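You operate a simulated robot arm through the tools that you are given. There is no shell and no other tool. Be economical: measure what you need, move in short steps, check, and stop when the job is done.

Carry out the task below with a simulated two-armed robot. There is one attempt and no reset: what you move stays moved.

JOB
Change the wash trough's water and give it one dose of cleaner.
Fine: drain it empty, refill to the red line, drain and tap shut, lid shut.

It is judged by the outcome, as a careful person would: the job done as asked, and still so three seconds after it is handed in. It fails if anything else is knocked over, pushed out of place, dropped, spilled or broken. Lids that push on must go on centred and level and be pressed home; caps that screw on are set level and turned clockwise until they are tight.

ROBOT AND FRAMES
Two 7-joint arms with fingered hands on one trunk, on a base that drives. Base frame: it is fixed to the floor where the robot stands at the start and does not move with it; the origin is under the middle of the robot, x ahead of it, y to its left, z up. Units: m, degrees, N and s.
The left shoulder is at the start at [0.06, 0.126, 1.355], the right one opposite. With the tool pointing down near the work surface each hand reaches from about 0.1 to 0.7 m from the robot's upright axis, wherever it stands, measured 20 degrees to its own side. Places, roughly: cleaner plunger [0.4, -0.2, 1]; trough lid [0.5, 0, 1]; wash trough [0.5, 0, 0.9]. Payload 2.5 kg a hand.
The tool frame of a hand sits at the grasp point between the pads (the TCP): z along the fingers, y along the line on which they close. The tips reach 0.03 m beyond it. The gripper opens to 0.104 m. The gripper's body begins 0.035 m behind the TCP. The gripper is a hand of 5 fingers: y runs from the thumb to the fingers, the wrist lies at [-0.015, -0.104, -0.178] in the tool frame.
Orientation is that of the tool frame in the base frame, as a unit quaternion [x, y, z, w]. With the fingers straight down and the wrist toward the robot, the tool's x, y and z point along [0, 1, 0], [1, 0, 0] and [0, 0, -1] of the base frame.

CONTROLS
- The arms move only by the tool drive_tool. It takes "left_motion", "right_motion" or both (then of equal length, played together; a hand with none holds still); each is a list of rows, each a list of 6 numbers: the shift along the base's x, y, z in units of 40 mm (1.0 is 40 mm), then the turn, a rotation vector about the base's x, y, z in units of 5 degrees (1.0 is 5 degrees). In form: [[tx, ty, tz, ax, ay, az], ...]. A call has 1 to 10 rows; each row shifts and turns the commanded pose from where the row before left it. A call with a number of a shift or a turn outside -1 to 1 is refused whole. A row lasts 0.2 s, in which the tool goes at most 0.05 m and 8.6 degrees; a call with a longer step from one row to the next is refused whole. Where a pose cannot be reached the arm comes as near as it can. A force on the tool above 80 N (or 10 N above the force at the start of the call, whichever is more), or a blocked arm, ends the call early, and 0.2 s more pass. In this call time passes only in rows, and 0.2 s behind the last. It gives the time, the measured TCP pose, the force on the tool (base axes), the opening and the grip force at its end, in the units of the frame above (readings bear some noise), with the torque about the TCP (base axes, N m) and any sound that the robot's microphone picked up.
- Cameras (640 x 400 px; columns grow to the right, rows downward): "scene" is now at [0.1136, -0.0275, 1.5395]; the picture's right is [-0.25, -0.97, 0.00], its down [-0.72, 0.19, -0.66] and it looks along [0.64, -0.17, -0.75] (base axes); focal length 214 px, centre (320, 200). "left" rides on the left gripper at [-0.08, -0.078, -0.141] in its tool frame; the picture's right is [-0.78, -0.30, 0.56], its down [0.53, -0.78, 0.33] and it looks along [0.33, 0.56, 0.76] (tool axes); focal length 247 px, centre (320, 200). "right" rides on the right gripper at [0.08, -0.078, -0.141] in its tool frame; the picture's right is [-0.78, 0.30, -0.56], its down [-0.53, -0.78, 0.33] and it looks along [-0.33, 0.56, 0.76] (tool axes); focal length 247 px, centre (320, 200). There is no depth. A picture from a camera that has moved, and an enlarged one, comes with that camera's place and axes in the base frame and with its lens. The place of the scene camera against the robot may be out by one fixed shift of up to 0.012 m in any direction.
- snapshot(camera): a new picture of that camera. The clock stands still meanwhile.
- raise_lower(by): slides the trunk up (or, below 0, down) by that many m; the arms and the scene camera ride with it, the base frame stays. It gives what a move gives, with no picture.
- drive_base(legs): drives the robot by 1 to 6 legs, each [ahead, left, turn to the left] in m, m and degrees, along the robot's own axes; the way and the turn of a leg run together, so that a leg with both is an arc; at most 1.5 m and 180 degrees a leg. The arms and the cameras ride along, it lands a little off, and it stops where it bumps. It gives what a move gives.
- set_fingers(index, middle, ring, little, thumb_bend, thumb_turn, hand): sets how far each is bent, from 0 (flat) to 1 (curled in); at 0.3 the hand is open as for a grip, at 0.7 the pads meet at the TCP. One left out holds its place. A second passes; each finger stops where it meets its share of the squeeze, and holds until it gets a number again. It is the only way to open and close the hand. It gives what a move gives, with no picture; readings hold the bend of each and the force on index, middle, ring, little, thumb and palm. thumb_turn goes from beside the hand (0) to across from the fingers (1), as for a grip.
- turn_head(pan, tilt): turns the head with the scene camera to pan (to the left, within 86 degrees either way) and tilt (down, from -29 to 69), counted from straight ahead of the robot. It gives what a move gives.
- enlarge(camera, box): a new picture of the part [left, top, right, bottom] of that camera's present view, enlarged. The clock stands still meanwhile.
- sign_off(): hands the job in; it is judged then, once.

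Work in short steps. Places have to be worked out from the pictures, the camera data and where the tool is seen: move nearer, look again, correct. Check each grasp and each placing, and mend what went wrong. You have 120 turns and 100 pictures in all, those below and enlarged ones among them. Open the grippers and draw the arms clear of the work before you hand the job in, unless the task says otherwise; then end with one line.

The tools are called after "Emit:" as name(argument=value, ...) on one line, values as JSON. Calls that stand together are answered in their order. drive_tool: Moves the arms, as the interface text tells. Its arguments: {"type":"object","properties":{"left_motion":{"type":"array"},"right_motion":{"type":"array"}},"required":[]} The other tools are called the same way: raise_lower (by) slides the trunk up or down; set_fingers (index, middle, ring, little, thumb_bend, thumb_turn, hand) moves the fingers one by one; drive_base (legs) drives the base; turn_head (pan, tilt) turns the head that bears the scene camera; snapshot (camera) takes a picture; enlarge (camera, box) takes an enlarged picture of a part of a camera's view; sign_off () hands the job in.

At the start:

```text
clock: 0.0
left_position: [0.5271, 0.1379, 1.3617]
left_orientation: [0.707, 0.707, 0.0, 0.0]
left_ft_force: [0.2, 0.0, 0.2]
left_ft_torque: [0.0, -0.02, -0.01]
left_finger_gap: 0.1038
left_grasp_force: 0.0
left_shape: jaw
left_bend: [0.3, 0.3, 0.3, 0.3, 0.3, 0.98]
left_finger forces: [0.0, 0.0, 0.1, 0.1, 0.0, 0.1]
right_position: [0.39, -0.2498, 1.3604]
right_orientation: [0.708, 0.706, 0.0, 0.0]
right_ft_force: [0.3, 0.0, -0.4]
right_ft_torque: [0.02, 0.0, 0.0]
right_finger_gap: 0.1034
right_grasp_force: 0.0
right_shape: jaw
right_bend: [0.3, 0.3, 0.3, 0.3, 0.3, 0.98]
right_finger forces: [0.0, 0.0, 0.0, 0.0, 0.0, 0.1]
trunk travel left (down, up): [-0.75, 0.19]
robot x, y, heading: [-0.0031, 0.0003, -0.1]
head pan, tilt: [-14.7, 48.5]
```

scene: 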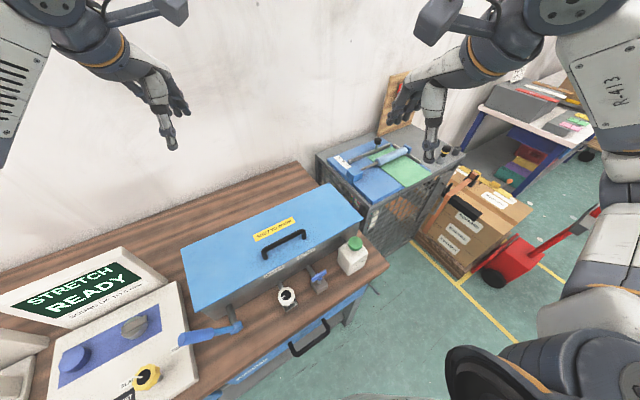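
right: 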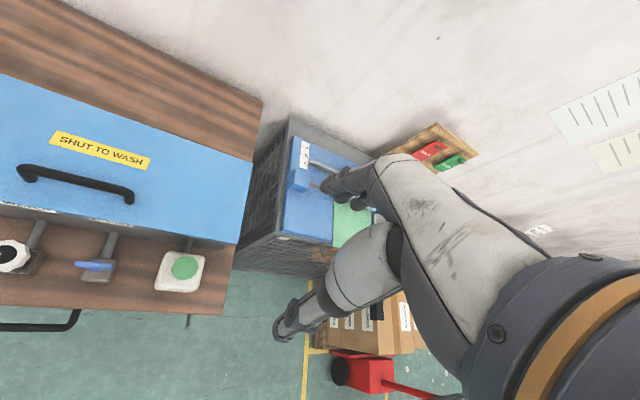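
left: 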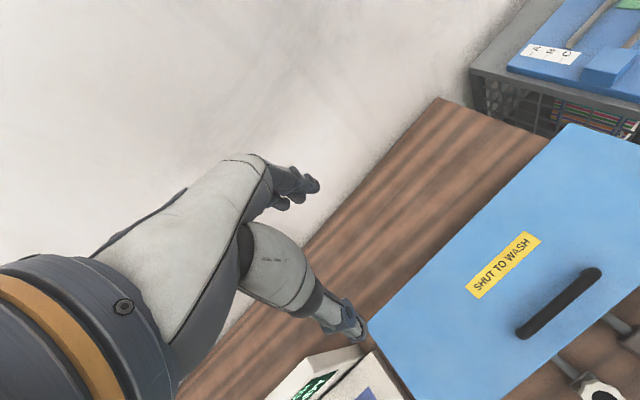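

The scene shows a blue lidded trough with taps in front. I'll look closer at the controls before moving.

Emit:
enlarge(camera="scene", box=[170, 180, 400, 324])

Emit:
enlarge(camera="right", box=[0, 180, 240, 330])

Emit:
enlarge(camera="scene", box=[0, 240, 256, 400])

```text
2.78 times, centred on (285, 252) of scene
camera zoom: at [0.1136, -0.0275, 1.5395], right [-0.25, -0.97, 0.0], down [-0.72, 0.19, -0.66], along [0.64, -0.17, -0.75], focal length 596 px, centre (417, 56)
```

zoom: 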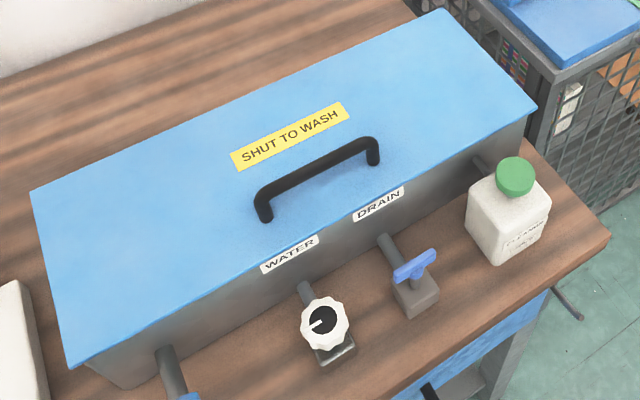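

```text
2.67 times, centred on (120, 255) of right
camera zoom: at [0.3125, -0.1695, 1.5022], right [0.3, -0.78, 0.56], down [-0.78, -0.53, -0.33], along [0.56, -0.33, -0.76], focal length 659 px, centre (853, 53)
```

zoom: 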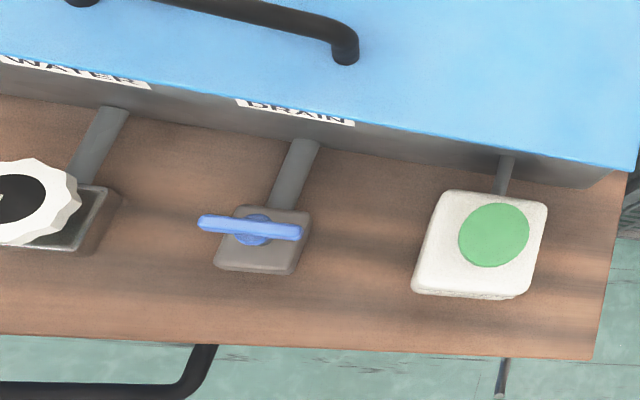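

```text
2.50 times, centred on (128, 320) of scene
camera zoom: at [0.1136, -0.0275, 1.5395], right [-0.25, -0.97, 0.0], down [-0.72, 0.19, -0.66], along [0.64, -0.17, -0.75], focal length 536 px, centre (800, -100)
```

zoom: 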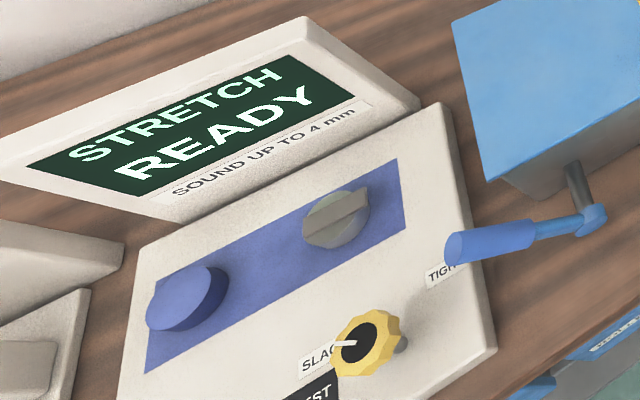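

The trough is yawed about +17°. Its lid handle bar is centred near (0.42, -0.01, 1.03), with the water knob near (0.32, 0.01), the drain lever near (0.345, -0.08) and the plunger near (0.395, -0.206). I'll bring the left hand above the handle, yawed to match, and look.

Emit:
drive_tool(left_motion=[[-0.27, -0.37, -0.5, 0, 0, 0.35], [-0.27, -0.37, -0.5, 0, 0, 0.35], [-0.27, -0.37, -0.5, 0, 0, 0.35], [-0.27, -0.37, -0.5, 0, 0, 0.35], [-0.27, -0.37, -0.5, 0, 0, 0.35], [-0.27, -0.37, -0.5, 0, 0, 0.35], [-0.27, -0.37, -0.5, 0, 0, 0.35], [-0.27, -0.37, -0.5, 0, 0, 0.35], [-0.27, -0.37, -0.5, 0, 0, 0.35], [-0.27, -0.37, -0.5, 0, 0, 0.35]])

Emit:
snapshot(camera="left")

Emit:
snapshot(camera="scene")

```text
clock: 2.2
left_position: [0.42, -0.0082, 1.1603]
left_orientation: [0.591, 0.807, -0.001, 0.001]
left_ft_force: [-0.3, -0.1, 0.1]
left_ft_torque: [-0.02, 0.0, 0.0]
left_finger_gap: 0.1034
left_grasp_force: 0.0
left_shape: jaw
left_bend: [0.3, 0.3, 0.3, 0.3, 0.3, 0.98]
left_finger forces: [0.0, 0.1, 0.1, 0.0, 0.0, 0.0]
right_position: [0.39, -0.2502, 1.3603]
right_orientation: [0.708, 0.707, 0.0, 0.0]
right_ft_force: [0.0, -0.1, 0.3]
right_ft_torque: [0.0, 0.01, -0.02]
right_finger_gap: 0.1035
right_grasp_force: 0.1
right_shape: jaw
right_bend: [0.3, 0.3, 0.3, 0.3, 0.3, 0.98]
right_finger forces: [0.0, 0.0, 0.0, 0.0, 0.1, 0.0]
trunk travel left (down, up): [-0.75, 0.19]
robot x, y, heading: [0.0029, 0.0007, -0.1]
head pan, tilt: [-14.7, 48.5]
```

```text
93 pictures are left
camera left: at [0.37, -0.1076, 1.3023], right [-0.05, -0.83, -0.56], down [-0.9, 0.28, -0.33], along [0.43, 0.49, -0.76], focal length 247 px, centre (320, 200)
```

left: 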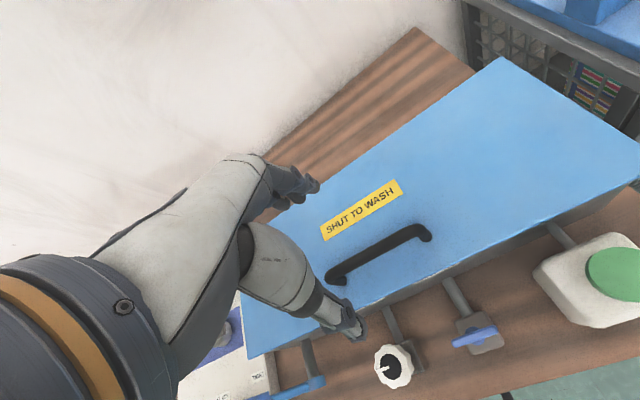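

```text
92 pictures are left
camera scene: at [0.1136, -0.0278, 1.5395], right [-0.25, -0.97, 0.0], down [-0.72, 0.19, -0.66], along [0.64, -0.17, -0.75], focal length 214 px, centre (320, 200)
```

scene: 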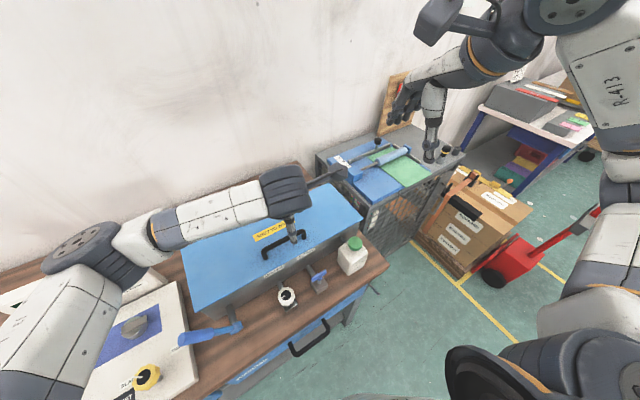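

Bar centre is estimated near (0.428, -0.004). I'll lower to just above it and look.

Emit:
drive_tool(left_motion=[[0.07, 0.03, -0.7, 0, 0, 0], [0.07, 0.03, -0.7, 0, 0, 0], [0.06, 0.03, -0.6, 0, 0, 0]])

Emit:
snapshot(camera="left")

Emit:
snapshot(camera="right")

Emit:
enlarge(camera="scene", box=[220, 180, 380, 280])

```text
clock: 3.0
left_position: [0.4267, -0.0064, 1.0783]
left_orientation: [0.591, 0.807, 0.0, 0.0]
left_ft_force: [-0.4, -0.5, 0.2]
left_ft_torque: [0.03, -0.01, -0.02]
left_finger_gap: 0.1039
left_grasp_force: 0.1
left_shape: jaw
left_bend: [0.3, 0.3, 0.3, 0.3, 0.3, 0.98]
left_finger forces: [0.0, 0.0, 0.1, 0.1, 0.0, 0.1]
right_position: [0.3912, -0.2497, 1.3591]
right_orientation: [0.707, 0.707, 0.0, -0.001]
right_ft_force: [-1.0, 0.5, 0.6]
right_ft_torque: [0.01, 0.01, 0.01]
right_finger_gap: 0.1037
right_grasp_force: 0.0
right_shape: jaw
right_bend: [0.3, 0.3, 0.3, 0.3, 0.3, 0.98]
right_finger forces: [0.1, 0.0, 0.1, 0.0, 0.0, 0.1]
trunk travel left (down, up): [-0.75, 0.19]
robot x, y, heading: [-0.0012, 0.0046, -0.0]
head pan, tilt: [-14.7, 48.5]
```

```text
91 pictures are left
camera left: at [0.3765, -0.1051, 1.2201], right [-0.05, -0.83, -0.56], down [-0.9, 0.28, -0.33], along [0.43, 0.49, -0.76], focal length 247 px, centre (320, 200)
```

left: 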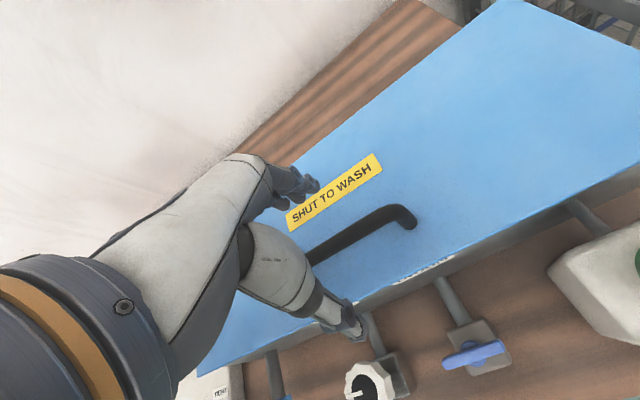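

```text
90 pictures are left
camera right: at [0.3126, -0.1694, 1.5022], right [0.3, -0.78, 0.56], down [-0.78, -0.53, -0.33], along [0.56, -0.33, -0.76], focal length 247 px, centre (320, 200)
```

right: 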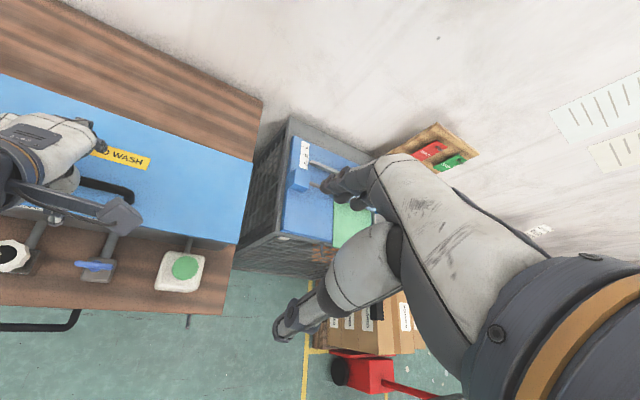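

```text
4.00 times, centred on (300, 230) of scene
camera zoom: at [0.1137, -0.0275, 1.5395], right [-0.25, -0.97, 0.0], down [-0.72, 0.19, -0.66], along [0.64, -0.17, -0.75], focal length 858 px, centre (400, 80)
```

zoom: 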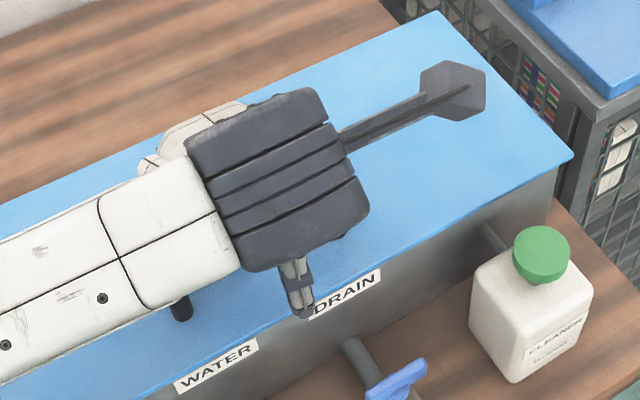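

Bar sits between thumb and fingers with slight offset forward. Lowering further, guarded by the force readout.

Emit:
drive_tool(left_motion=[[0.15, 0, -0.35, 0, 0, 0], [0, 0, -0.35, 0, 0, 0], [0, 0, -0.25, 0, 0, 0]])

Emit:
snapshot(camera="left")

Emit:
enlarge(camera="right", box=[0, 60, 240, 210])

```text
clock: 3.8
left_position: [0.4333, -0.0076, 1.0405]
left_orientation: [0.592, 0.806, 0.0, 0.0]
left_ft_force: [-0.4, 0.5, 0.2]
left_ft_torque: [-0.02, 0.0, 0.02]
left_finger_gap: 0.1036
left_grasp_force: 0.0
left_shape: jaw
left_bend: [0.3, 0.3, 0.3, 0.3, 0.3, 0.98]
left_finger forces: [0.0, 0.0, 0.1, 0.1, 0.0, 0.0]
right_position: [0.3907, -0.2497, 1.3594]
right_orientation: [0.706, 0.708, 0.0, 0.0]
right_ft_force: [-1.3, 0.9, 0.1]
right_ft_torque: [0.0, 0.01, 0.02]
right_finger_gap: 0.1034
right_grasp_force: 0.0
right_shape: jaw
right_bend: [0.3, 0.3, 0.3, 0.3, 0.3, 0.98]
right_finger forces: [0.1, 0.0, 0.0, 0.0, 0.0, 0.1]
trunk travel left (down, up): [-0.75, 0.19]
robot x, y, heading: [-0.0009, 0.0056, -0.0]
head pan, tilt: [-14.7, 48.5]
```

```text
88 pictures are left
camera left: at [0.3826, -0.1057, 1.1822], right [-0.05, -0.83, -0.56], down [-0.9, 0.28, -0.33], along [0.43, 0.49, -0.76], focal length 247 px, centre (320, 200)
```

left: 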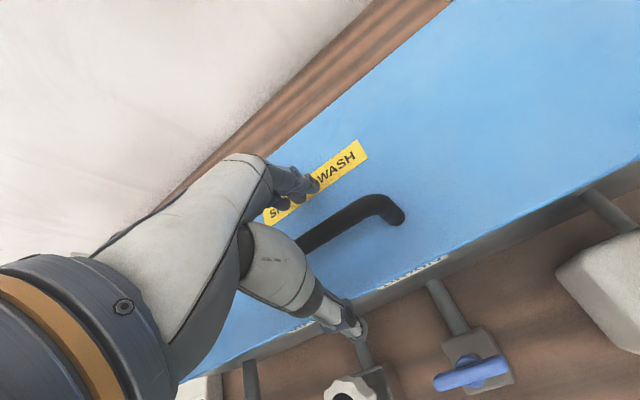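

```text
2.67 times, centred on (120, 135) of right
camera zoom: at [0.3126, -0.1694, 1.5022], right [0.3, -0.78, 0.56], down [-0.78, -0.53, -0.33], along [0.56, -0.33, -0.76], focal length 659 px, centre (853, 373)
```

zoom: 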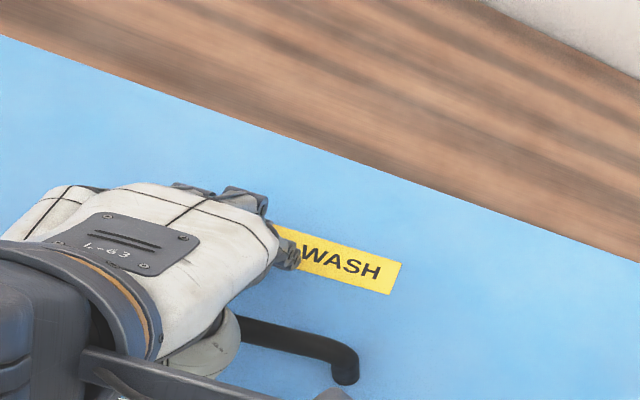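

The bar now projects right on the grasp point. Closing the left hand on it.

Emit:
set_fingers(hand="left", index=0.75, middle=0.75, ring=0.75, little=0.75, thumb_bend=0.75)

Emit:
snapshot(camera="left")

```text
clock: 4.8
left_position: [0.4349, -0.0059, 1.041]
left_orientation: [0.59, 0.807, 0.0, -0.001]
left_ft_force: [5.5, 2.8, -8.4]
left_ft_torque: [-0.37, -0.09, -0.27]
left_finger_gap: 0.0003
left_grasp_force: 6.2
left_shape: fingers
left_bend: [0.74, 0.75, 0.75, 0.73, 0.72, 0.97]
left_finger forces: [0.0, 0.1, 1.8, 10.2, 0.8, 0.1]
right_position: [0.3925, -0.2484, 1.36]
right_orientation: [0.708, 0.707, 0.0, 0.0]
right_ft_force: [-0.2, -0.8, 0.5]
right_ft_torque: [-0.02, -0.02, 0.02]
right_finger_gap: 0.1035
right_grasp_force: 0.1
right_shape: jaw
right_bend: [0.3, 0.3, 0.3, 0.3, 0.3, 0.98]
right_finger forces: [0.0, 0.0, 0.1, 0.0, 0.0, 0.0]
trunk travel left (down, up): [-0.75, 0.19]
robot x, y, heading: [0.001, -0.0001, 0.1]
head pan, tilt: [-14.7, 48.5]
```

```text
86 pictures are left
camera left: at [0.384, -0.1049, 1.1812], right [-0.05, -0.83, -0.56], down [-0.9, 0.28, -0.33], along [0.43, 0.49, -0.76], focal length 247 px, centre (320, 200)
```

left: 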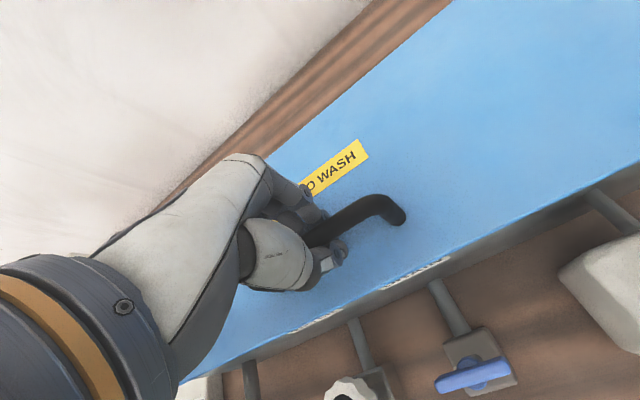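

Fingers closed around the bar (caging it, it seems). Lifting slightly to test.

Emit:
drive_tool(left_motion=[[0, 0, 0.4, 0, 0, 0], [0, 0, 0.4, 0, 0, 0], [0.05, 0.02, 0.3, 0, 0, 0]])

Emit:
snapshot(camera="right")

Emit:
snapshot(camera="left")

```text
clock: 5.6
left_position: [0.4415, -0.0027, 1.0798]
left_orientation: [0.59, 0.807, -0.001, -0.003]
left_ft_force: [31.0, 2.8, -27.3]
left_ft_torque: [-0.75, -0.01, -0.88]
left_finger_gap: 0.0
left_grasp_force: 20.0
left_shape: fingers
left_bend: [0.74, 0.74, 0.73, 0.66, 0.73, 0.97]
left_finger forces: [7.2, 3.6, 9.8, 19.7, 0.0, 0.0]
right_position: [0.3971, -0.2491, 1.358]
right_orientation: [0.707, 0.707, -0.002, -0.001]
right_ft_force: [0.4, 0.1, -0.4]
right_ft_torque: [-0.03, 0.01, -0.01]
right_finger_gap: 0.1035
right_grasp_force: 0.1
right_shape: jaw
right_bend: [0.3, 0.3, 0.3, 0.3, 0.3, 0.98]
right_finger forces: [0.0, 0.0, 0.1, 0.1, 0.1, 0.1]
trunk travel left (down, up): [-0.75, 0.19]
robot x, y, heading: [0.0037, -0.0032, 0.1]
head pan, tilt: [-14.7, 48.5]
```

```text
85 pictures are left
camera right: at [0.32, -0.169, 1.5001], right [0.3, -0.78, 0.56], down [-0.78, -0.53, -0.33], along [0.55, -0.33, -0.76], focal length 247 px, centre (320, 200)
```

right: 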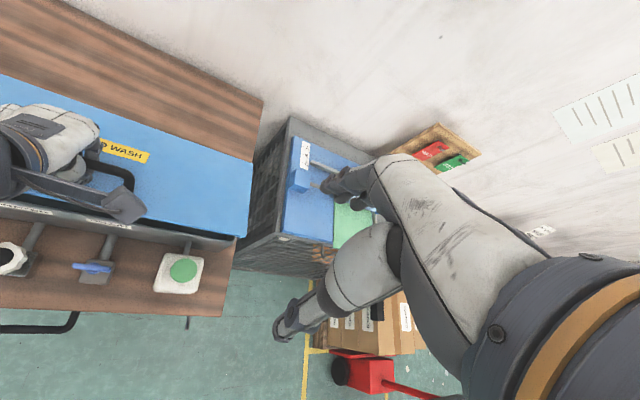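

```text
84 pictures are left
camera left: at [0.3913, -0.1023, 1.2228], right [-0.05, -0.83, -0.56], down [-0.9, 0.27, -0.33], along [0.42, 0.49, -0.76], focal length 247 px, centre (320, 200)
```

left: 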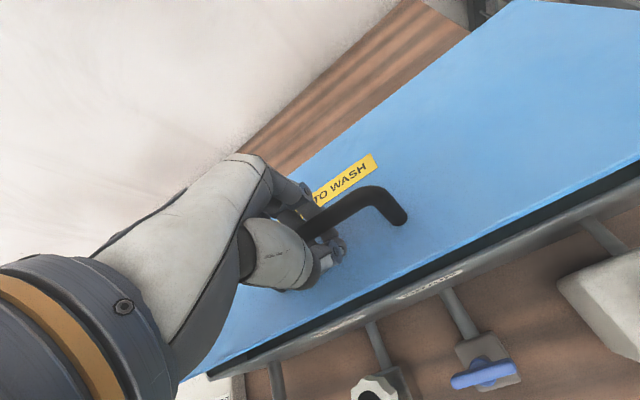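

The lid is hinged at the back and is rising. I'll follow the arc (about 0.16 m radius about the back edge), tilting the hand a little with it.

Emit:
drive_tool(left_motion=[[0.5, 0.16, 0.54, -0.18, 0.57, 0], [0.4, 0.125, 0.48, -0.18, 0.57, 0], [0.46, 0.146, 0.41, -0.18, 0.57, 0]])

Emit:
snapshot(camera="scene")

Emit:
snapshot(camera="left")

```text
clock: 6.4
left_position: [0.4951, 0.0134, 1.1386]
left_orientation: [0.59, 0.803, -0.068, -0.053]
left_ft_force: [17.0, -0.4, -37.8]
left_ft_torque: [-1.19, 0.02, -0.51]
left_finger_gap: 0.0
left_grasp_force: 19.5
left_shape: fingers
left_bend: [0.74, 0.75, 0.74, 0.67, 0.73, 0.97]
left_finger forces: [5.6, 3.1, 10.9, 20.0, 0.0, 0.0]
right_position: [0.3966, -0.2499, 1.3585]
right_orientation: [0.707, 0.707, -0.003, -0.002]
right_ft_force: [0.4, -0.2, 0.2]
right_ft_torque: [-0.02, 0.0, 0.02]
right_finger_gap: 0.1036
right_grasp_force: 0.0
right_shape: jaw
right_bend: [0.3, 0.3, 0.3, 0.3, 0.3, 0.98]
right_finger forces: [0.1, 0.0, 0.0, 0.1, 0.0, 0.0]
trunk travel left (down, up): [-0.75, 0.19]
robot x, y, heading: [-0.0013, -0.001, -0.2]
head pan, tilt: [-14.7, 48.5]
```

```text
83 pictures are left
camera scene: at [0.1207, -0.0273, 1.5385], right [-0.25, -0.97, 0.0], down [-0.73, 0.19, -0.66], along [0.64, -0.17, -0.75], focal length 214 px, centre (320, 200)
```

scene: 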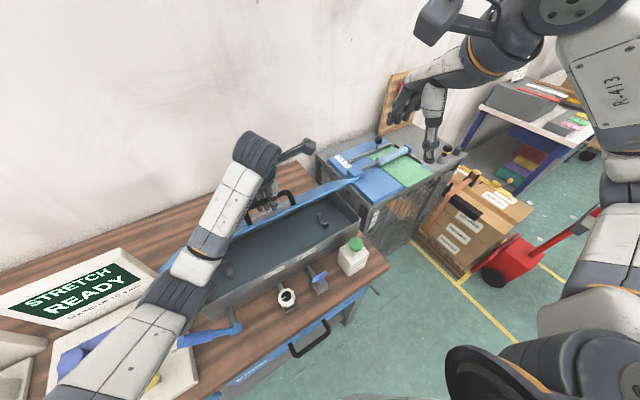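

```text
82 pictures are left
camera left: at [0.4675, -0.078, 1.29], right [-0.14, -0.85, -0.5], down [-0.94, 0.27, -0.19], along [0.3, 0.45, -0.84], focal length 247 px, centre (320, 200)
```

left: 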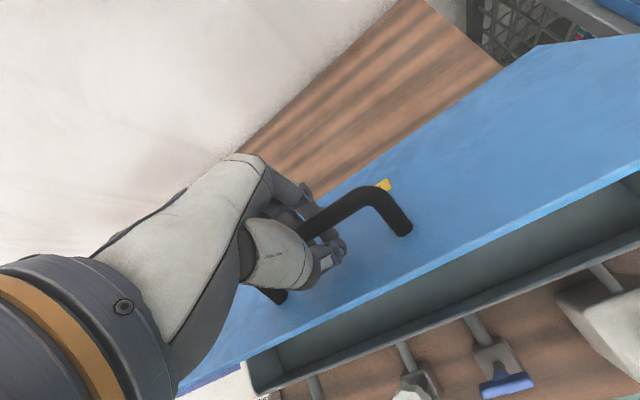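

Opening smoothly. Let me look into the trough and then continue the arc.

Emit:
enlarge(camera="scene", box=[190, 160, 380, 280])

Emit:
drive_tool(left_motion=[[0.52, 0.165, 0.33, -0.18, 0.57, 0], [0.54, 0.175, 0.24, -0.18, 0.57, 0]])

Emit:
snapshot(camera="left")

```text
3.33 times, centred on (285, 220) of scene
camera zoom: at [0.1207, -0.0273, 1.5385], right [-0.25, -0.97, 0.0], down [-0.73, 0.19, -0.66], along [0.64, -0.17, -0.75], focal length 715 px, centre (437, 133)
```

zoom: 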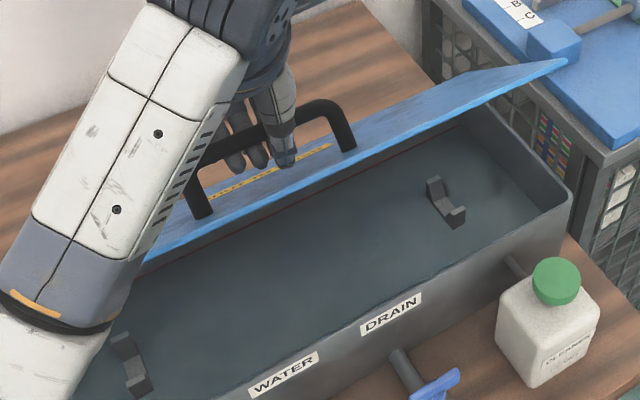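

```text
clock: 7.0
left_position: [0.5354, 0.0255, 1.1565]
left_orientation: [0.585, 0.799, -0.111, -0.086]
left_ft_force: [3.8, 3.7, -43.6]
left_ft_torque: [-1.3, 0.09, -0.16]
left_finger_gap: 0.0
left_grasp_force: 18.9
left_shape: fingers
left_bend: [0.74, 0.75, 0.73, 0.67, 0.73, 0.97]
left_finger forces: [4.6, 2.8, 11.5, 19.7, 0.1, 0.1]
right_position: [0.3956, -0.2475, 1.3579]
right_orientation: [0.707, 0.707, -0.002, -0.002]
right_ft_force: [-0.6, -0.3, 0.1]
right_ft_torque: [-0.02, -0.01, 0.04]
right_finger_gap: 0.1035
right_grasp_force: 0.0
right_shape: jaw
right_bend: [0.3, 0.3, 0.3, 0.3, 0.3, 0.98]
right_finger forces: [0.1, 0.1, 0.0, 0.0, 0.1, 0.1]
trunk travel left (down, up): [-0.75, 0.19]
robot x, y, heading: [-0.0026, -0.0013, 0.1]
head pan, tilt: [-14.7, 48.5]
```

```text
80 pictures are left
camera left: at [0.5254, -0.0612, 1.3134], right [-0.19, -0.87, -0.46], down [-0.96, 0.26, -0.1], along [0.2, 0.42, -0.88], focal length 247 px, centre (320, 200)
```

left: 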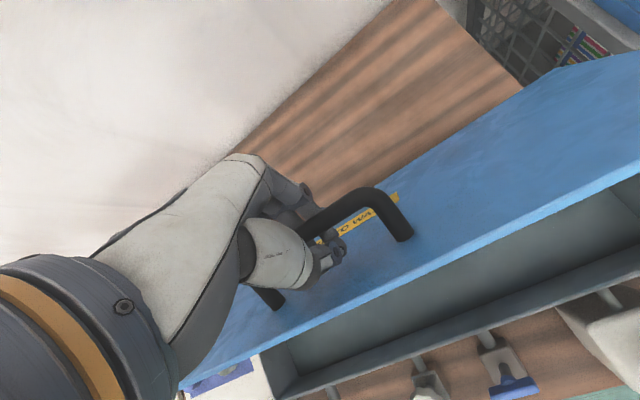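

Red line is visible on the back wall inside. Continuing the arc with a little less lift to relieve the radial pull.

Emit:
drive_tool(left_motion=[[0.56, 0.177, 0.0, -0.2, 0.63, 0], [0.56, 0.177, 0.0, -0.2, 0.63, 0]])

Emit:
snapshot(camera="scene")

Emit:
snapshot(camera="left")

```text
clock: 7.6
left_position: [0.5754, 0.0392, 1.1613]
left_orientation: [0.581, 0.791, -0.154, -0.114]
left_ft_force: [-5.5, 2.0, -26.2]
left_ft_torque: [-0.98, -0.05, 0.15]
left_finger_gap: 0.0
left_grasp_force: 11.7
left_shape: fingers
left_bend: [0.74, 0.75, 0.74, 0.71, 0.73, 0.97]
left_finger forces: [0.1, 0.2, 8.0, 13.9, 0.1, 0.0]
right_position: [0.3918, -0.2491, 1.3597]
right_orientation: [0.707, 0.707, -0.001, 0.0]
right_ft_force: [0.3, 1.3, 0.0]
right_ft_torque: [-0.02, -0.01, 0.0]
right_finger_gap: 0.1036
right_grasp_force: 0.1
right_shape: jaw
right_bend: [0.3, 0.3, 0.3, 0.3, 0.3, 0.98]
right_finger forces: [0.0, 0.1, 0.0, 0.1, 0.0, 0.0]
trunk travel left (down, up): [-0.75, 0.19]
robot x, y, heading: [0.0003, -0.0014, 0.2]
head pan, tilt: [-14.7, 48.5]
```

```text
79 pictures are left
camera scene: at [0.1157, -0.0271, 1.5394], right [-0.25, -0.97, 0.0], down [-0.73, 0.19, -0.66], along [0.64, -0.17, -0.75], focal length 214 px, centre (320, 200)
```

scene: 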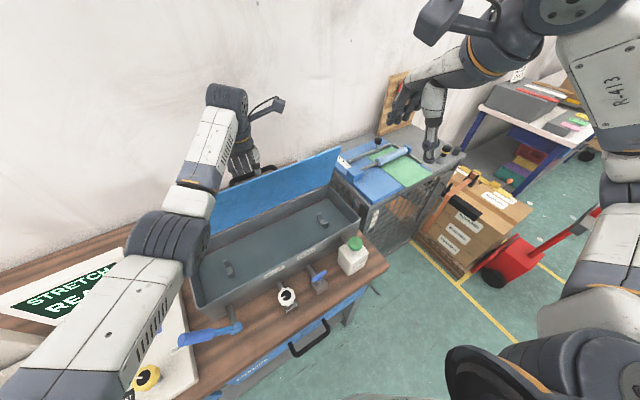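

```text
78 pictures are left
camera left: at [0.5824, -0.0423, 1.321], right [-0.23, -0.89, -0.4], down [-0.97, 0.26, -0.01], along [0.12, 0.39, -0.91], focal length 247 px, centre (320, 200)
```

left: 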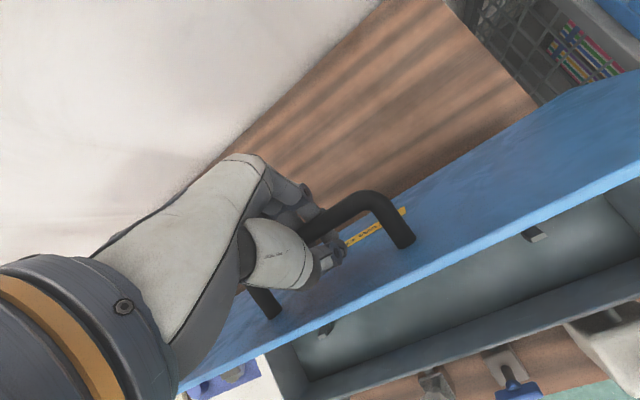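

Nearly upright; continuing past vertical so it may rest open.

Emit:
drive_tool(left_motion=[[0.56, 0.177, -0.12, -0.2, 0.63, 0], [0.56, 0.177, -0.12, -0.2, 0.63, 0]])

Emit:
snapshot(camera="scene")

Emit:
snapshot(camera="left")

```text
clock: 8.2
left_position: [0.5945, 0.0467, 1.1595]
left_orientation: [0.578, 0.784, -0.182, -0.132]
left_ft_force: [-1.9, -5.4, -9.7]
left_ft_torque: [-0.37, -0.1, 0.03]
left_finger_gap: 0.0
left_grasp_force: 5.8
left_shape: fingers
left_bend: [0.74, 0.75, 0.74, 0.72, 0.72, 0.97]
left_finger forces: [0.1, 0.0, 3.5, 6.2, 2.1, 0.1]
left hand out of reach, approached as far as the arm can: row 1, 2
right_position: [0.3907, -0.2502, 1.3608]
right_orientation: [0.708, 0.707, 0.0, 0.0]
right_ft_force: [0.7, -0.4, -0.9]
right_ft_torque: [-0.01, 0.0, 0.02]
right_finger_gap: 0.1038
right_grasp_force: 0.0
right_shape: jaw
right_bend: [0.3, 0.3, 0.3, 0.3, 0.3, 0.98]
right_finger forces: [0.0, 0.0, 0.0, 0.1, 0.0, 0.0]
trunk travel left (down, up): [-0.75, 0.19]
robot x, y, heading: [-0.0034, 0.0009, -0.1]
head pan, tilt: [-14.7, 48.5]
```

```text
77 pictures are left
camera scene: at [0.1145, -0.0282, 1.5396], right [-0.25, -0.97, 0.0], down [-0.72, 0.19, -0.66], along [0.64, -0.17, -0.75], focal length 214 px, centre (320, 200)
```

scene: 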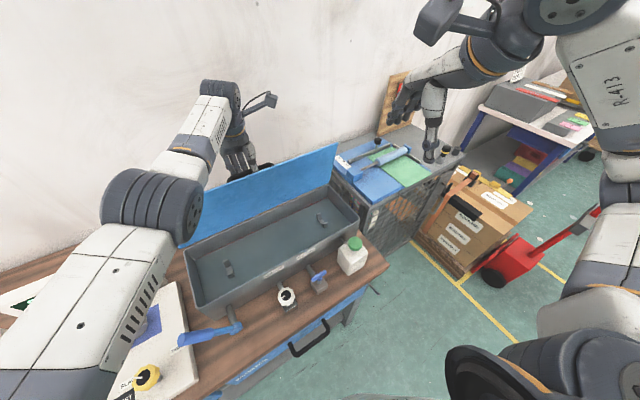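

```text
76 pictures are left
camera left: at [0.6108, -0.0312, 1.3203], right [-0.26, -0.89, -0.37], down [-0.96, 0.26, 0.04], along [0.06, 0.36, -0.93], focal length 247 px, centre (320, 200)
```

left: 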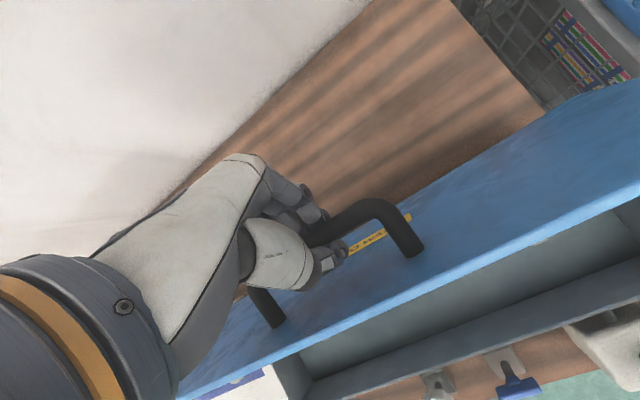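

Left arm is at its reach, but the lid is held ~80° open with a clear view inside. Let me look at the water and valves.

Emit:
enlarge(camera="scene", box=[180, 190, 372, 310])

Emit:
snapshot(camera="right")

```text
3.33 times, centred on (276, 250) of scene
camera zoom: at [0.1145, -0.0282, 1.5396], right [-0.25, -0.97, 0.0], down [-0.72, 0.19, -0.66], along [0.64, -0.17, -0.75], focal length 715 px, centre (467, 33)
```

zoom: 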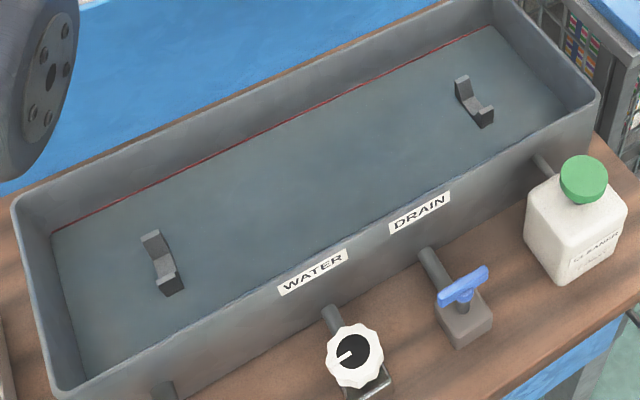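

```text
74 pictures are left
camera right: at [0.3132, -0.1702, 1.5021], right [0.3, -0.78, 0.56], down [-0.78, -0.53, -0.33], along [0.56, -0.33, -0.76], focal length 247 px, centre (320, 200)
```

right: 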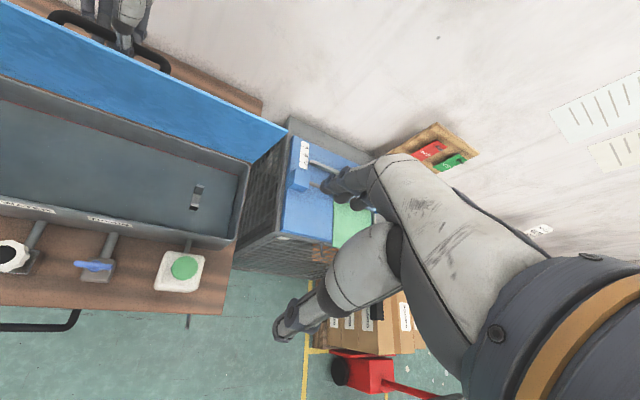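

Dirty water stands at the red line; drain lever is crosswise (shut). Now bringing the right hand above the drain lever for a closer look.

Emit:
drive_tool(right_motion=[[-0.12, 0.5, -0.75, 0, 0, 0.42], [-0.12, 0.5, -0.75, 0, 0, 0.42], [-0.12, 0.5, -0.75, 0, 0, 0.42], [-0.12, 0.5, -0.75, 0, 0, 0.42], [-0.12, 0.5, -0.75, 0, 0, 0.42], [-0.12, 0.5, -0.75, 0, 0, 0.42], [-0.12, 0.5, -0.75, 0, 0, 0.42], [-0.12, 0.5, -0.75, 0, 0, 0.42]])

Emit:
snapshot(camera="right")

Emit:
snapshot(camera="scene")

```text
clock: 10.0
left_position: [0.5955, 0.0483, 1.1585]
left_orientation: [0.577, 0.785, -0.181, -0.133]
left_ft_force: [-1.0, -6.9, -9.9]
left_ft_torque: [-0.37, -0.16, 0.01]
left_finger_gap: 0.0001
left_grasp_force: 7.2
left_shape: fingers
left_bend: [0.74, 0.75, 0.74, 0.72, 0.72, 0.97]
left_finger forces: [0.0, 0.0, 3.8, 7.2, 2.7, 0.1]
right_position: [0.3527, -0.0868, 1.1227]
right_orientation: [0.596, 0.803, 0.001, -0.001]
right_ft_force: [-0.1, 0.1, -0.9]
right_ft_torque: [0.0, 0.02, 0.02]
right_finger_gap: 0.1038
right_grasp_force: 0.1
right_shape: jaw
right_bend: [0.3, 0.3, 0.3, 0.3, 0.3, 0.98]
right_finger forces: [0.1, 0.0, 0.1, 0.0, 0.0, 0.0]
trunk travel left (down, up): [-0.75, 0.19]
robot x, y, heading: [0.0011, -0.0004, -0.2]
head pan, tilt: [-14.7, 48.5]
```

```text
73 pictures are left
camera right: at [0.254, -0.0324, 1.2644], right [0.51, -0.66, 0.56], down [-0.59, -0.74, -0.33], along [0.63, -0.16, -0.76], focal length 247 px, centre (320, 200)
```

right: 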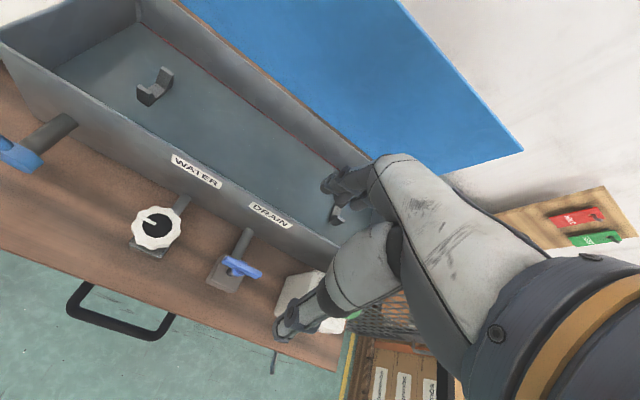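

```text
72 pictures are left
camera scene: at [0.1146, -0.0284, 1.5394], right [-0.25, -0.97, 0.0], down [-0.72, 0.19, -0.66], along [0.64, -0.17, -0.75], focal length 214 px, centre (320, 200)
```

scene: 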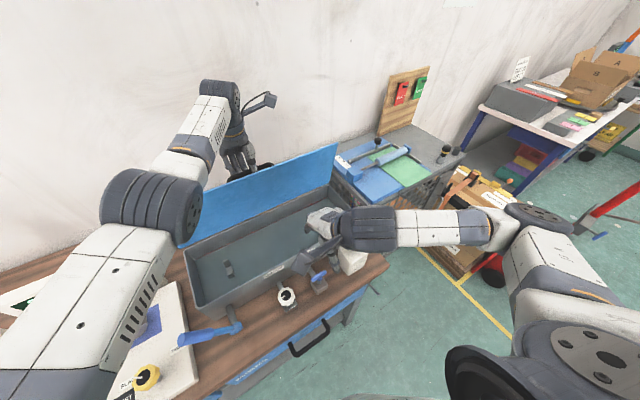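

Emit:
enlarge(camera="right", box=[110, 180, 300, 300])

```text
3.33 times, centred on (205, 240) of right
camera zoom: at [0.254, -0.0324, 1.2644], right [0.51, -0.66, 0.56], down [-0.59, -0.74, -0.33], along [0.63, -0.16, -0.76], focal length 823 px, centre (703, 67)
```

zoom: 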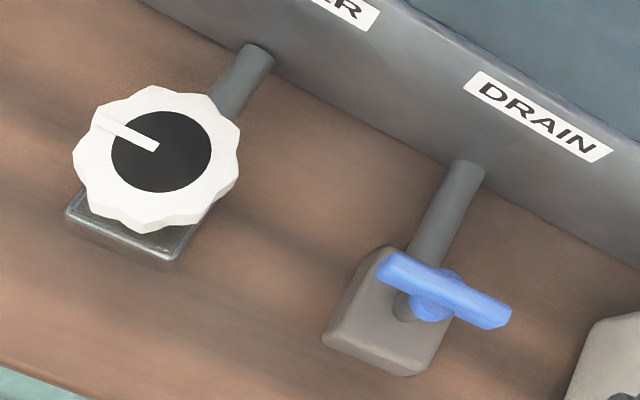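

Drain lever bar: centre ≈ (0.343, -0.076, 0.967), 43 mm long, parallel to trough. I'll half-close the right hand and lower over it.

Emit:
set_fingers(hand="right", index=0.5, middle=0.5, ring=0.5, little=0.5, thumb_bend=0.5)

Emit:
drive_tool(right_motion=[[-0.06, 0.067, -0.75, 0, 0, 0], [-0.06, 0.067, -0.75, 0, 0, 0], [-0.06, 0.067, -0.75, 0, 0, 0], [-0.06, 0.067, -0.6, 0, 0, 0]])

Emit:
snapshot(camera="right")

Emit:
enlarge(camera="scene", box=[240, 190, 400, 290])

```text
clock: 11.0
left_position: [0.5958, 0.0482, 1.1587]
left_orientation: [0.576, 0.786, -0.181, -0.132]
left_ft_force: [-0.6, -7.6, -9.6]
left_ft_torque: [-0.37, -0.1, 0.01]
left_finger_gap: 0.0001
left_grasp_force: 6.6
left_shape: fingers
left_bend: [0.74, 0.75, 0.74, 0.72, 0.72, 0.97]
left_finger forces: [0.0, 0.0, 3.5, 7.0, 2.9, 0.1]
right_position: [0.3527, -0.0857, 1.1235]
right_orientation: [0.597, 0.803, 0.001, -0.001]
right_ft_force: [-0.2, -0.1, -0.7]
right_ft_torque: [0.0, -0.02, -0.01]
right_finger_gap: 0.0526
right_grasp_force: 0.1
right_shape: fingers
right_bend: [0.5, 0.5, 0.5, 0.5, 0.5, 0.98]
right_finger forces: [0.0, 0.0, 0.1, 0.0, 0.0, 0.0]
trunk travel left (down, up): [-0.75, 0.19]
robot x, y, heading: [-0.0016, 0.0004, 0.2]
head pan, tilt: [-14.7, 48.5]
```

```text
clock: 12.0
left_position: [0.5954, 0.0492, 1.1592]
left_orientation: [0.576, 0.786, -0.181, -0.133]
left_ft_force: [-0.2, -6.0, -11.2]
left_ft_torque: [-0.35, -0.12, -0.04]
left_finger_gap: 0.0
left_grasp_force: 6.3
left_shape: fingers
left_bend: [0.74, 0.75, 0.74, 0.72, 0.72, 0.97]
left_finger forces: [0.0, 0.2, 3.7, 7.6, 1.9, 0.0]
right_position: [0.3469, -0.0792, 1.017]
right_orientation: [0.595, 0.804, 0.001, -0.004]
right_ft_force: [0.0, 0.2, -0.1]
right_ft_torque: [0.03, -0.03, 0.02]
right_finger_gap: 0.0523
right_grasp_force: 0.1
right_shape: fingers
right_bend: [0.5, 0.5, 0.5, 0.5, 0.5, 0.97]
right_finger forces: [0.0, 0.1, 0.0, 0.0, 0.1, 0.1]
right hand out of reach, approached as far as the arm can: row 4
trunk travel left (down, up): [-0.75, 0.19]
robot x, y, heading: [-0.0005, 0.0003, -0.2]
head pan, tilt: [-14.7, 48.5]
```

```text
70 pictures are left
camera right: at [0.2497, -0.027, 1.1601], right [0.51, -0.66, 0.55], down [-0.59, -0.74, -0.33], along [0.63, -0.15, -0.76], focal length 247 px, centre (320, 200)
```

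right: 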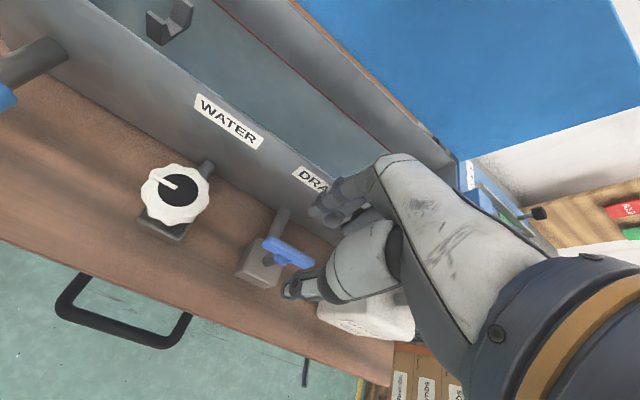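

```text
4.00 times, centred on (320, 240) of scene
camera zoom: at [0.1144, -0.0285, 1.5394], right [-0.25, -0.97, 0.0], down [-0.72, 0.19, -0.66], along [0.64, -0.17, -0.75], focal length 858 px, centre (320, 40)
```

zoom: 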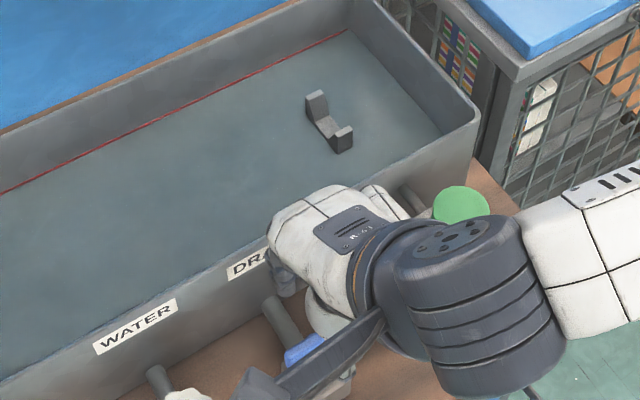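

The right arm can't get lower at this trunk height, and the trunk would carry the left hand with it. I'll test whether the lid stays by itself by loosening the left hand while still caging the bar.

Emit:
set_fingers(hand="left", index=0.5, middle=0.5, ring=0.5, little=0.5, thumb_bend=0.5)

Emit:
snapshot(camera="left")

```text
clock: 13.0
left_position: [0.5947, 0.0486, 1.161]
left_orientation: [0.576, 0.786, -0.181, -0.132]
left_ft_force: [3.2, 0.7, 0.6]
left_ft_torque: [-0.02, 0.03, 0.02]
left_finger_gap: 0.0458
left_grasp_force: 2.4
left_shape: fingers
left_bend: [0.5, 0.5, 0.5, 0.5, 0.54, 0.98]
left_finger forces: [0.1, 0.0, 0.1, 0.0, 3.6, 0.1]
right_position: [0.3456, -0.0797, 1.0184]
right_orientation: [0.596, 0.803, 0.0, -0.002]
right_ft_force: [0.3, -0.2, -0.1]
right_ft_torque: [0.03, -0.01, 0.0]
right_finger_gap: 0.0524
right_grasp_force: 0.1
right_shape: fingers
right_bend: [0.5, 0.5, 0.5, 0.5, 0.5, 0.97]
right_finger forces: [0.1, 0.0, 0.0, 0.0, 0.0, 0.0]
trunk travel left (down, up): [-0.75, 0.19]
robot x, y, heading: [-0.0008, 0.001, -0.0]
head pan, tilt: [-14.7, 48.5]
```

```text
68 pictures are left
camera left: at [0.611, -0.0287, 1.3204], right [-0.25, -0.89, -0.37], down [-0.97, 0.26, 0.04], along [0.06, 0.37, -0.93], focal length 247 px, centre (320, 200)
```

left: 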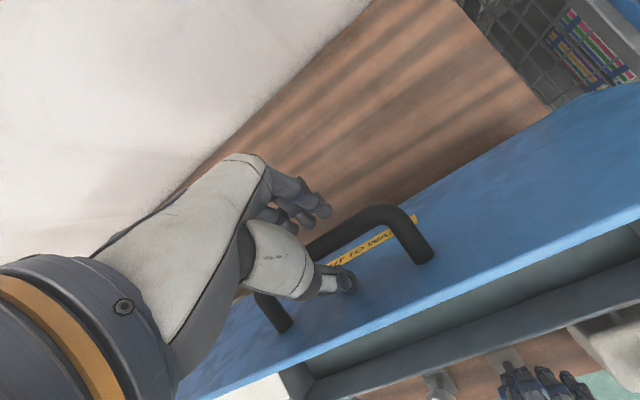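

The thumb is lightly pressing the lid. Relieving the thumb to see whether the lid then rests free of both sides.

Emit:
set_fingers(hand="left", thumb_bend=0.62)

Emit:
snapshot(camera="left")

```text
clock: 14.0
left_position: [0.5943, 0.0485, 1.1601]
left_orientation: [0.577, 0.786, -0.181, -0.133]
left_ft_force: [-0.3, 0.7, -0.2]
left_ft_torque: [-0.06, 0.01, -0.01]
left_finger_gap: 0.0368
left_grasp_force: 0.1
left_shape: fingers
left_bend: [0.5, 0.5, 0.5, 0.5, 0.62, 0.98]
left_finger forces: [0.0, 0.1, 0.0, 0.0, 0.1, 0.0]
right_position: [0.3469, -0.0803, 1.018]
right_orientation: [0.596, 0.803, -0.001, -0.002]
right_ft_force: [-0.4, -1.3, -0.6]
right_ft_torque: [-0.03, -0.02, 0.02]
right_finger_gap: 0.0524
right_grasp_force: 0.2
right_shape: fingers
right_bend: [0.5, 0.5, 0.5, 0.5, 0.5, 0.97]
right_finger forces: [0.0, 0.1, 0.0, 0.0, 0.1, 0.0]
trunk travel left (down, up): [-0.75, 0.19]
robot x, y, heading: [-0.0001, -0.0023, 0.1]
head pan, tilt: [-14.7, 48.5]
```

```text
67 pictures are left
camera left: at [0.6106, -0.0291, 1.3204], right [-0.25, -0.89, -0.37], down [-0.97, 0.26, 0.04], along [0.06, 0.37, -0.93], focal length 247 px, centre (320, 200)
```

left: 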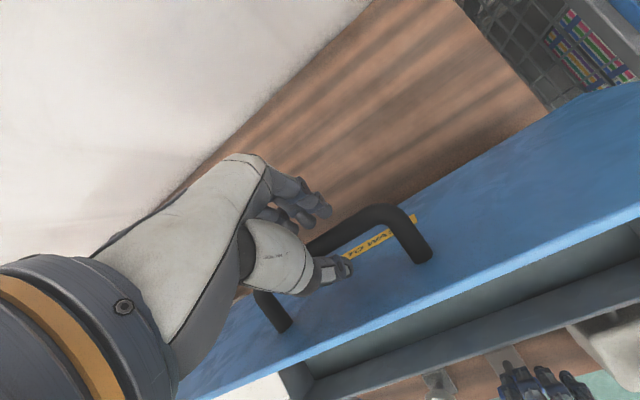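

No forces on the hand and the lid hasn't moved: it stays open by itself. I'll open the fingers, untilt the hand and lift it off the bar.

Emit:
set_fingers(hand="left", index=0.3, middle=0.3, ring=0.3, little=0.3)

Emit:
drive_tool(left_motion=[[0, 0, 0.1, 0.3, -0.95, 0], [0, 0, 0.15, 0.3, -0.95, 0], [0, 0, 0.2, 0.3, -0.95, 0]])

Emit:
snapshot(camera="left")

```text
clock: 15.0
left_position: [0.5943, 0.0486, 1.1588]
left_orientation: [0.576, 0.786, -0.182, -0.133]
left_ft_force: [0.1, 0.0, -1.0]
left_ft_torque: [-0.05, -0.02, -0.01]
left_finger_gap: 0.0625
left_grasp_force: 0.0
left_shape: fingers
left_bend: [0.3, 0.3, 0.3, 0.3, 0.62, 0.98]
left_finger forces: [0.0, 0.0, 0.0, 0.0, 0.0, 0.0]
right_position: [0.3458, -0.0811, 1.0169]
right_orientation: [0.595, 0.803, 0.0, -0.003]
right_ft_force: [0.4, 0.7, -0.1]
right_ft_torque: [-0.04, -0.03, -0.01]
right_finger_gap: 0.0523
right_grasp_force: 0.1
right_shape: fingers
right_bend: [0.5, 0.5, 0.5, 0.5, 0.5, 0.97]
right_finger forces: [0.0, 0.0, 0.1, 0.0, 0.1, 0.0]
trunk travel left (down, up): [-0.75, 0.19]
robot x, y, heading: [-0.0005, -0.0025, -0.1]
head pan, tilt: [-14.7, 48.5]
```

```text
clock: 15.8
left_position: [0.5929, 0.0506, 1.178]
left_orientation: [0.587, 0.802, -0.092, -0.068]
left_ft_force: [0.2, 0.4, 0.6]
left_ft_torque: [-0.03, -0.04, -0.03]
left_finger_gap: 0.0623
left_grasp_force: 0.1
left_shape: fingers
left_bend: [0.3, 0.3, 0.3, 0.3, 0.62, 0.98]
left_finger forces: [0.0, 0.1, 0.1, 0.0, 0.0, 0.0]
right_position: [0.3457, -0.0797, 1.0187]
right_orientation: [0.596, 0.803, 0.0, -0.003]
right_ft_force: [-0.3, -0.4, -0.6]
right_ft_torque: [0.02, 0.02, 0.0]
right_finger_gap: 0.0522
right_grasp_force: 0.1
right_shape: fingers
right_bend: [0.5, 0.5, 0.5, 0.5, 0.5, 0.97]
right_finger forces: [0.0, 0.1, 0.0, 0.0, 0.1, 0.1]
trunk travel left (down, up): [-0.75, 0.19]
robot x, y, heading: [-0.0004, -0.0042, 0.0]
head pan, tilt: [-14.7, 48.5]
```

```text
66 pictures are left
camera left: at [0.5751, -0.0386, 1.3324], right [-0.16, -0.87, -0.47], down [-0.95, 0.26, -0.15], along [0.25, 0.43, -0.87], focal length 247 px, centre (320, 200)
```

left: 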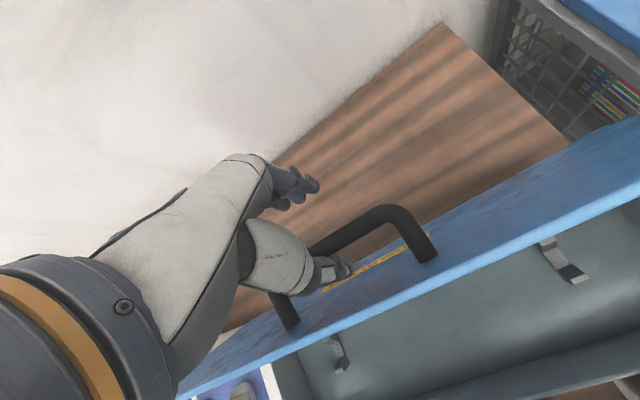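

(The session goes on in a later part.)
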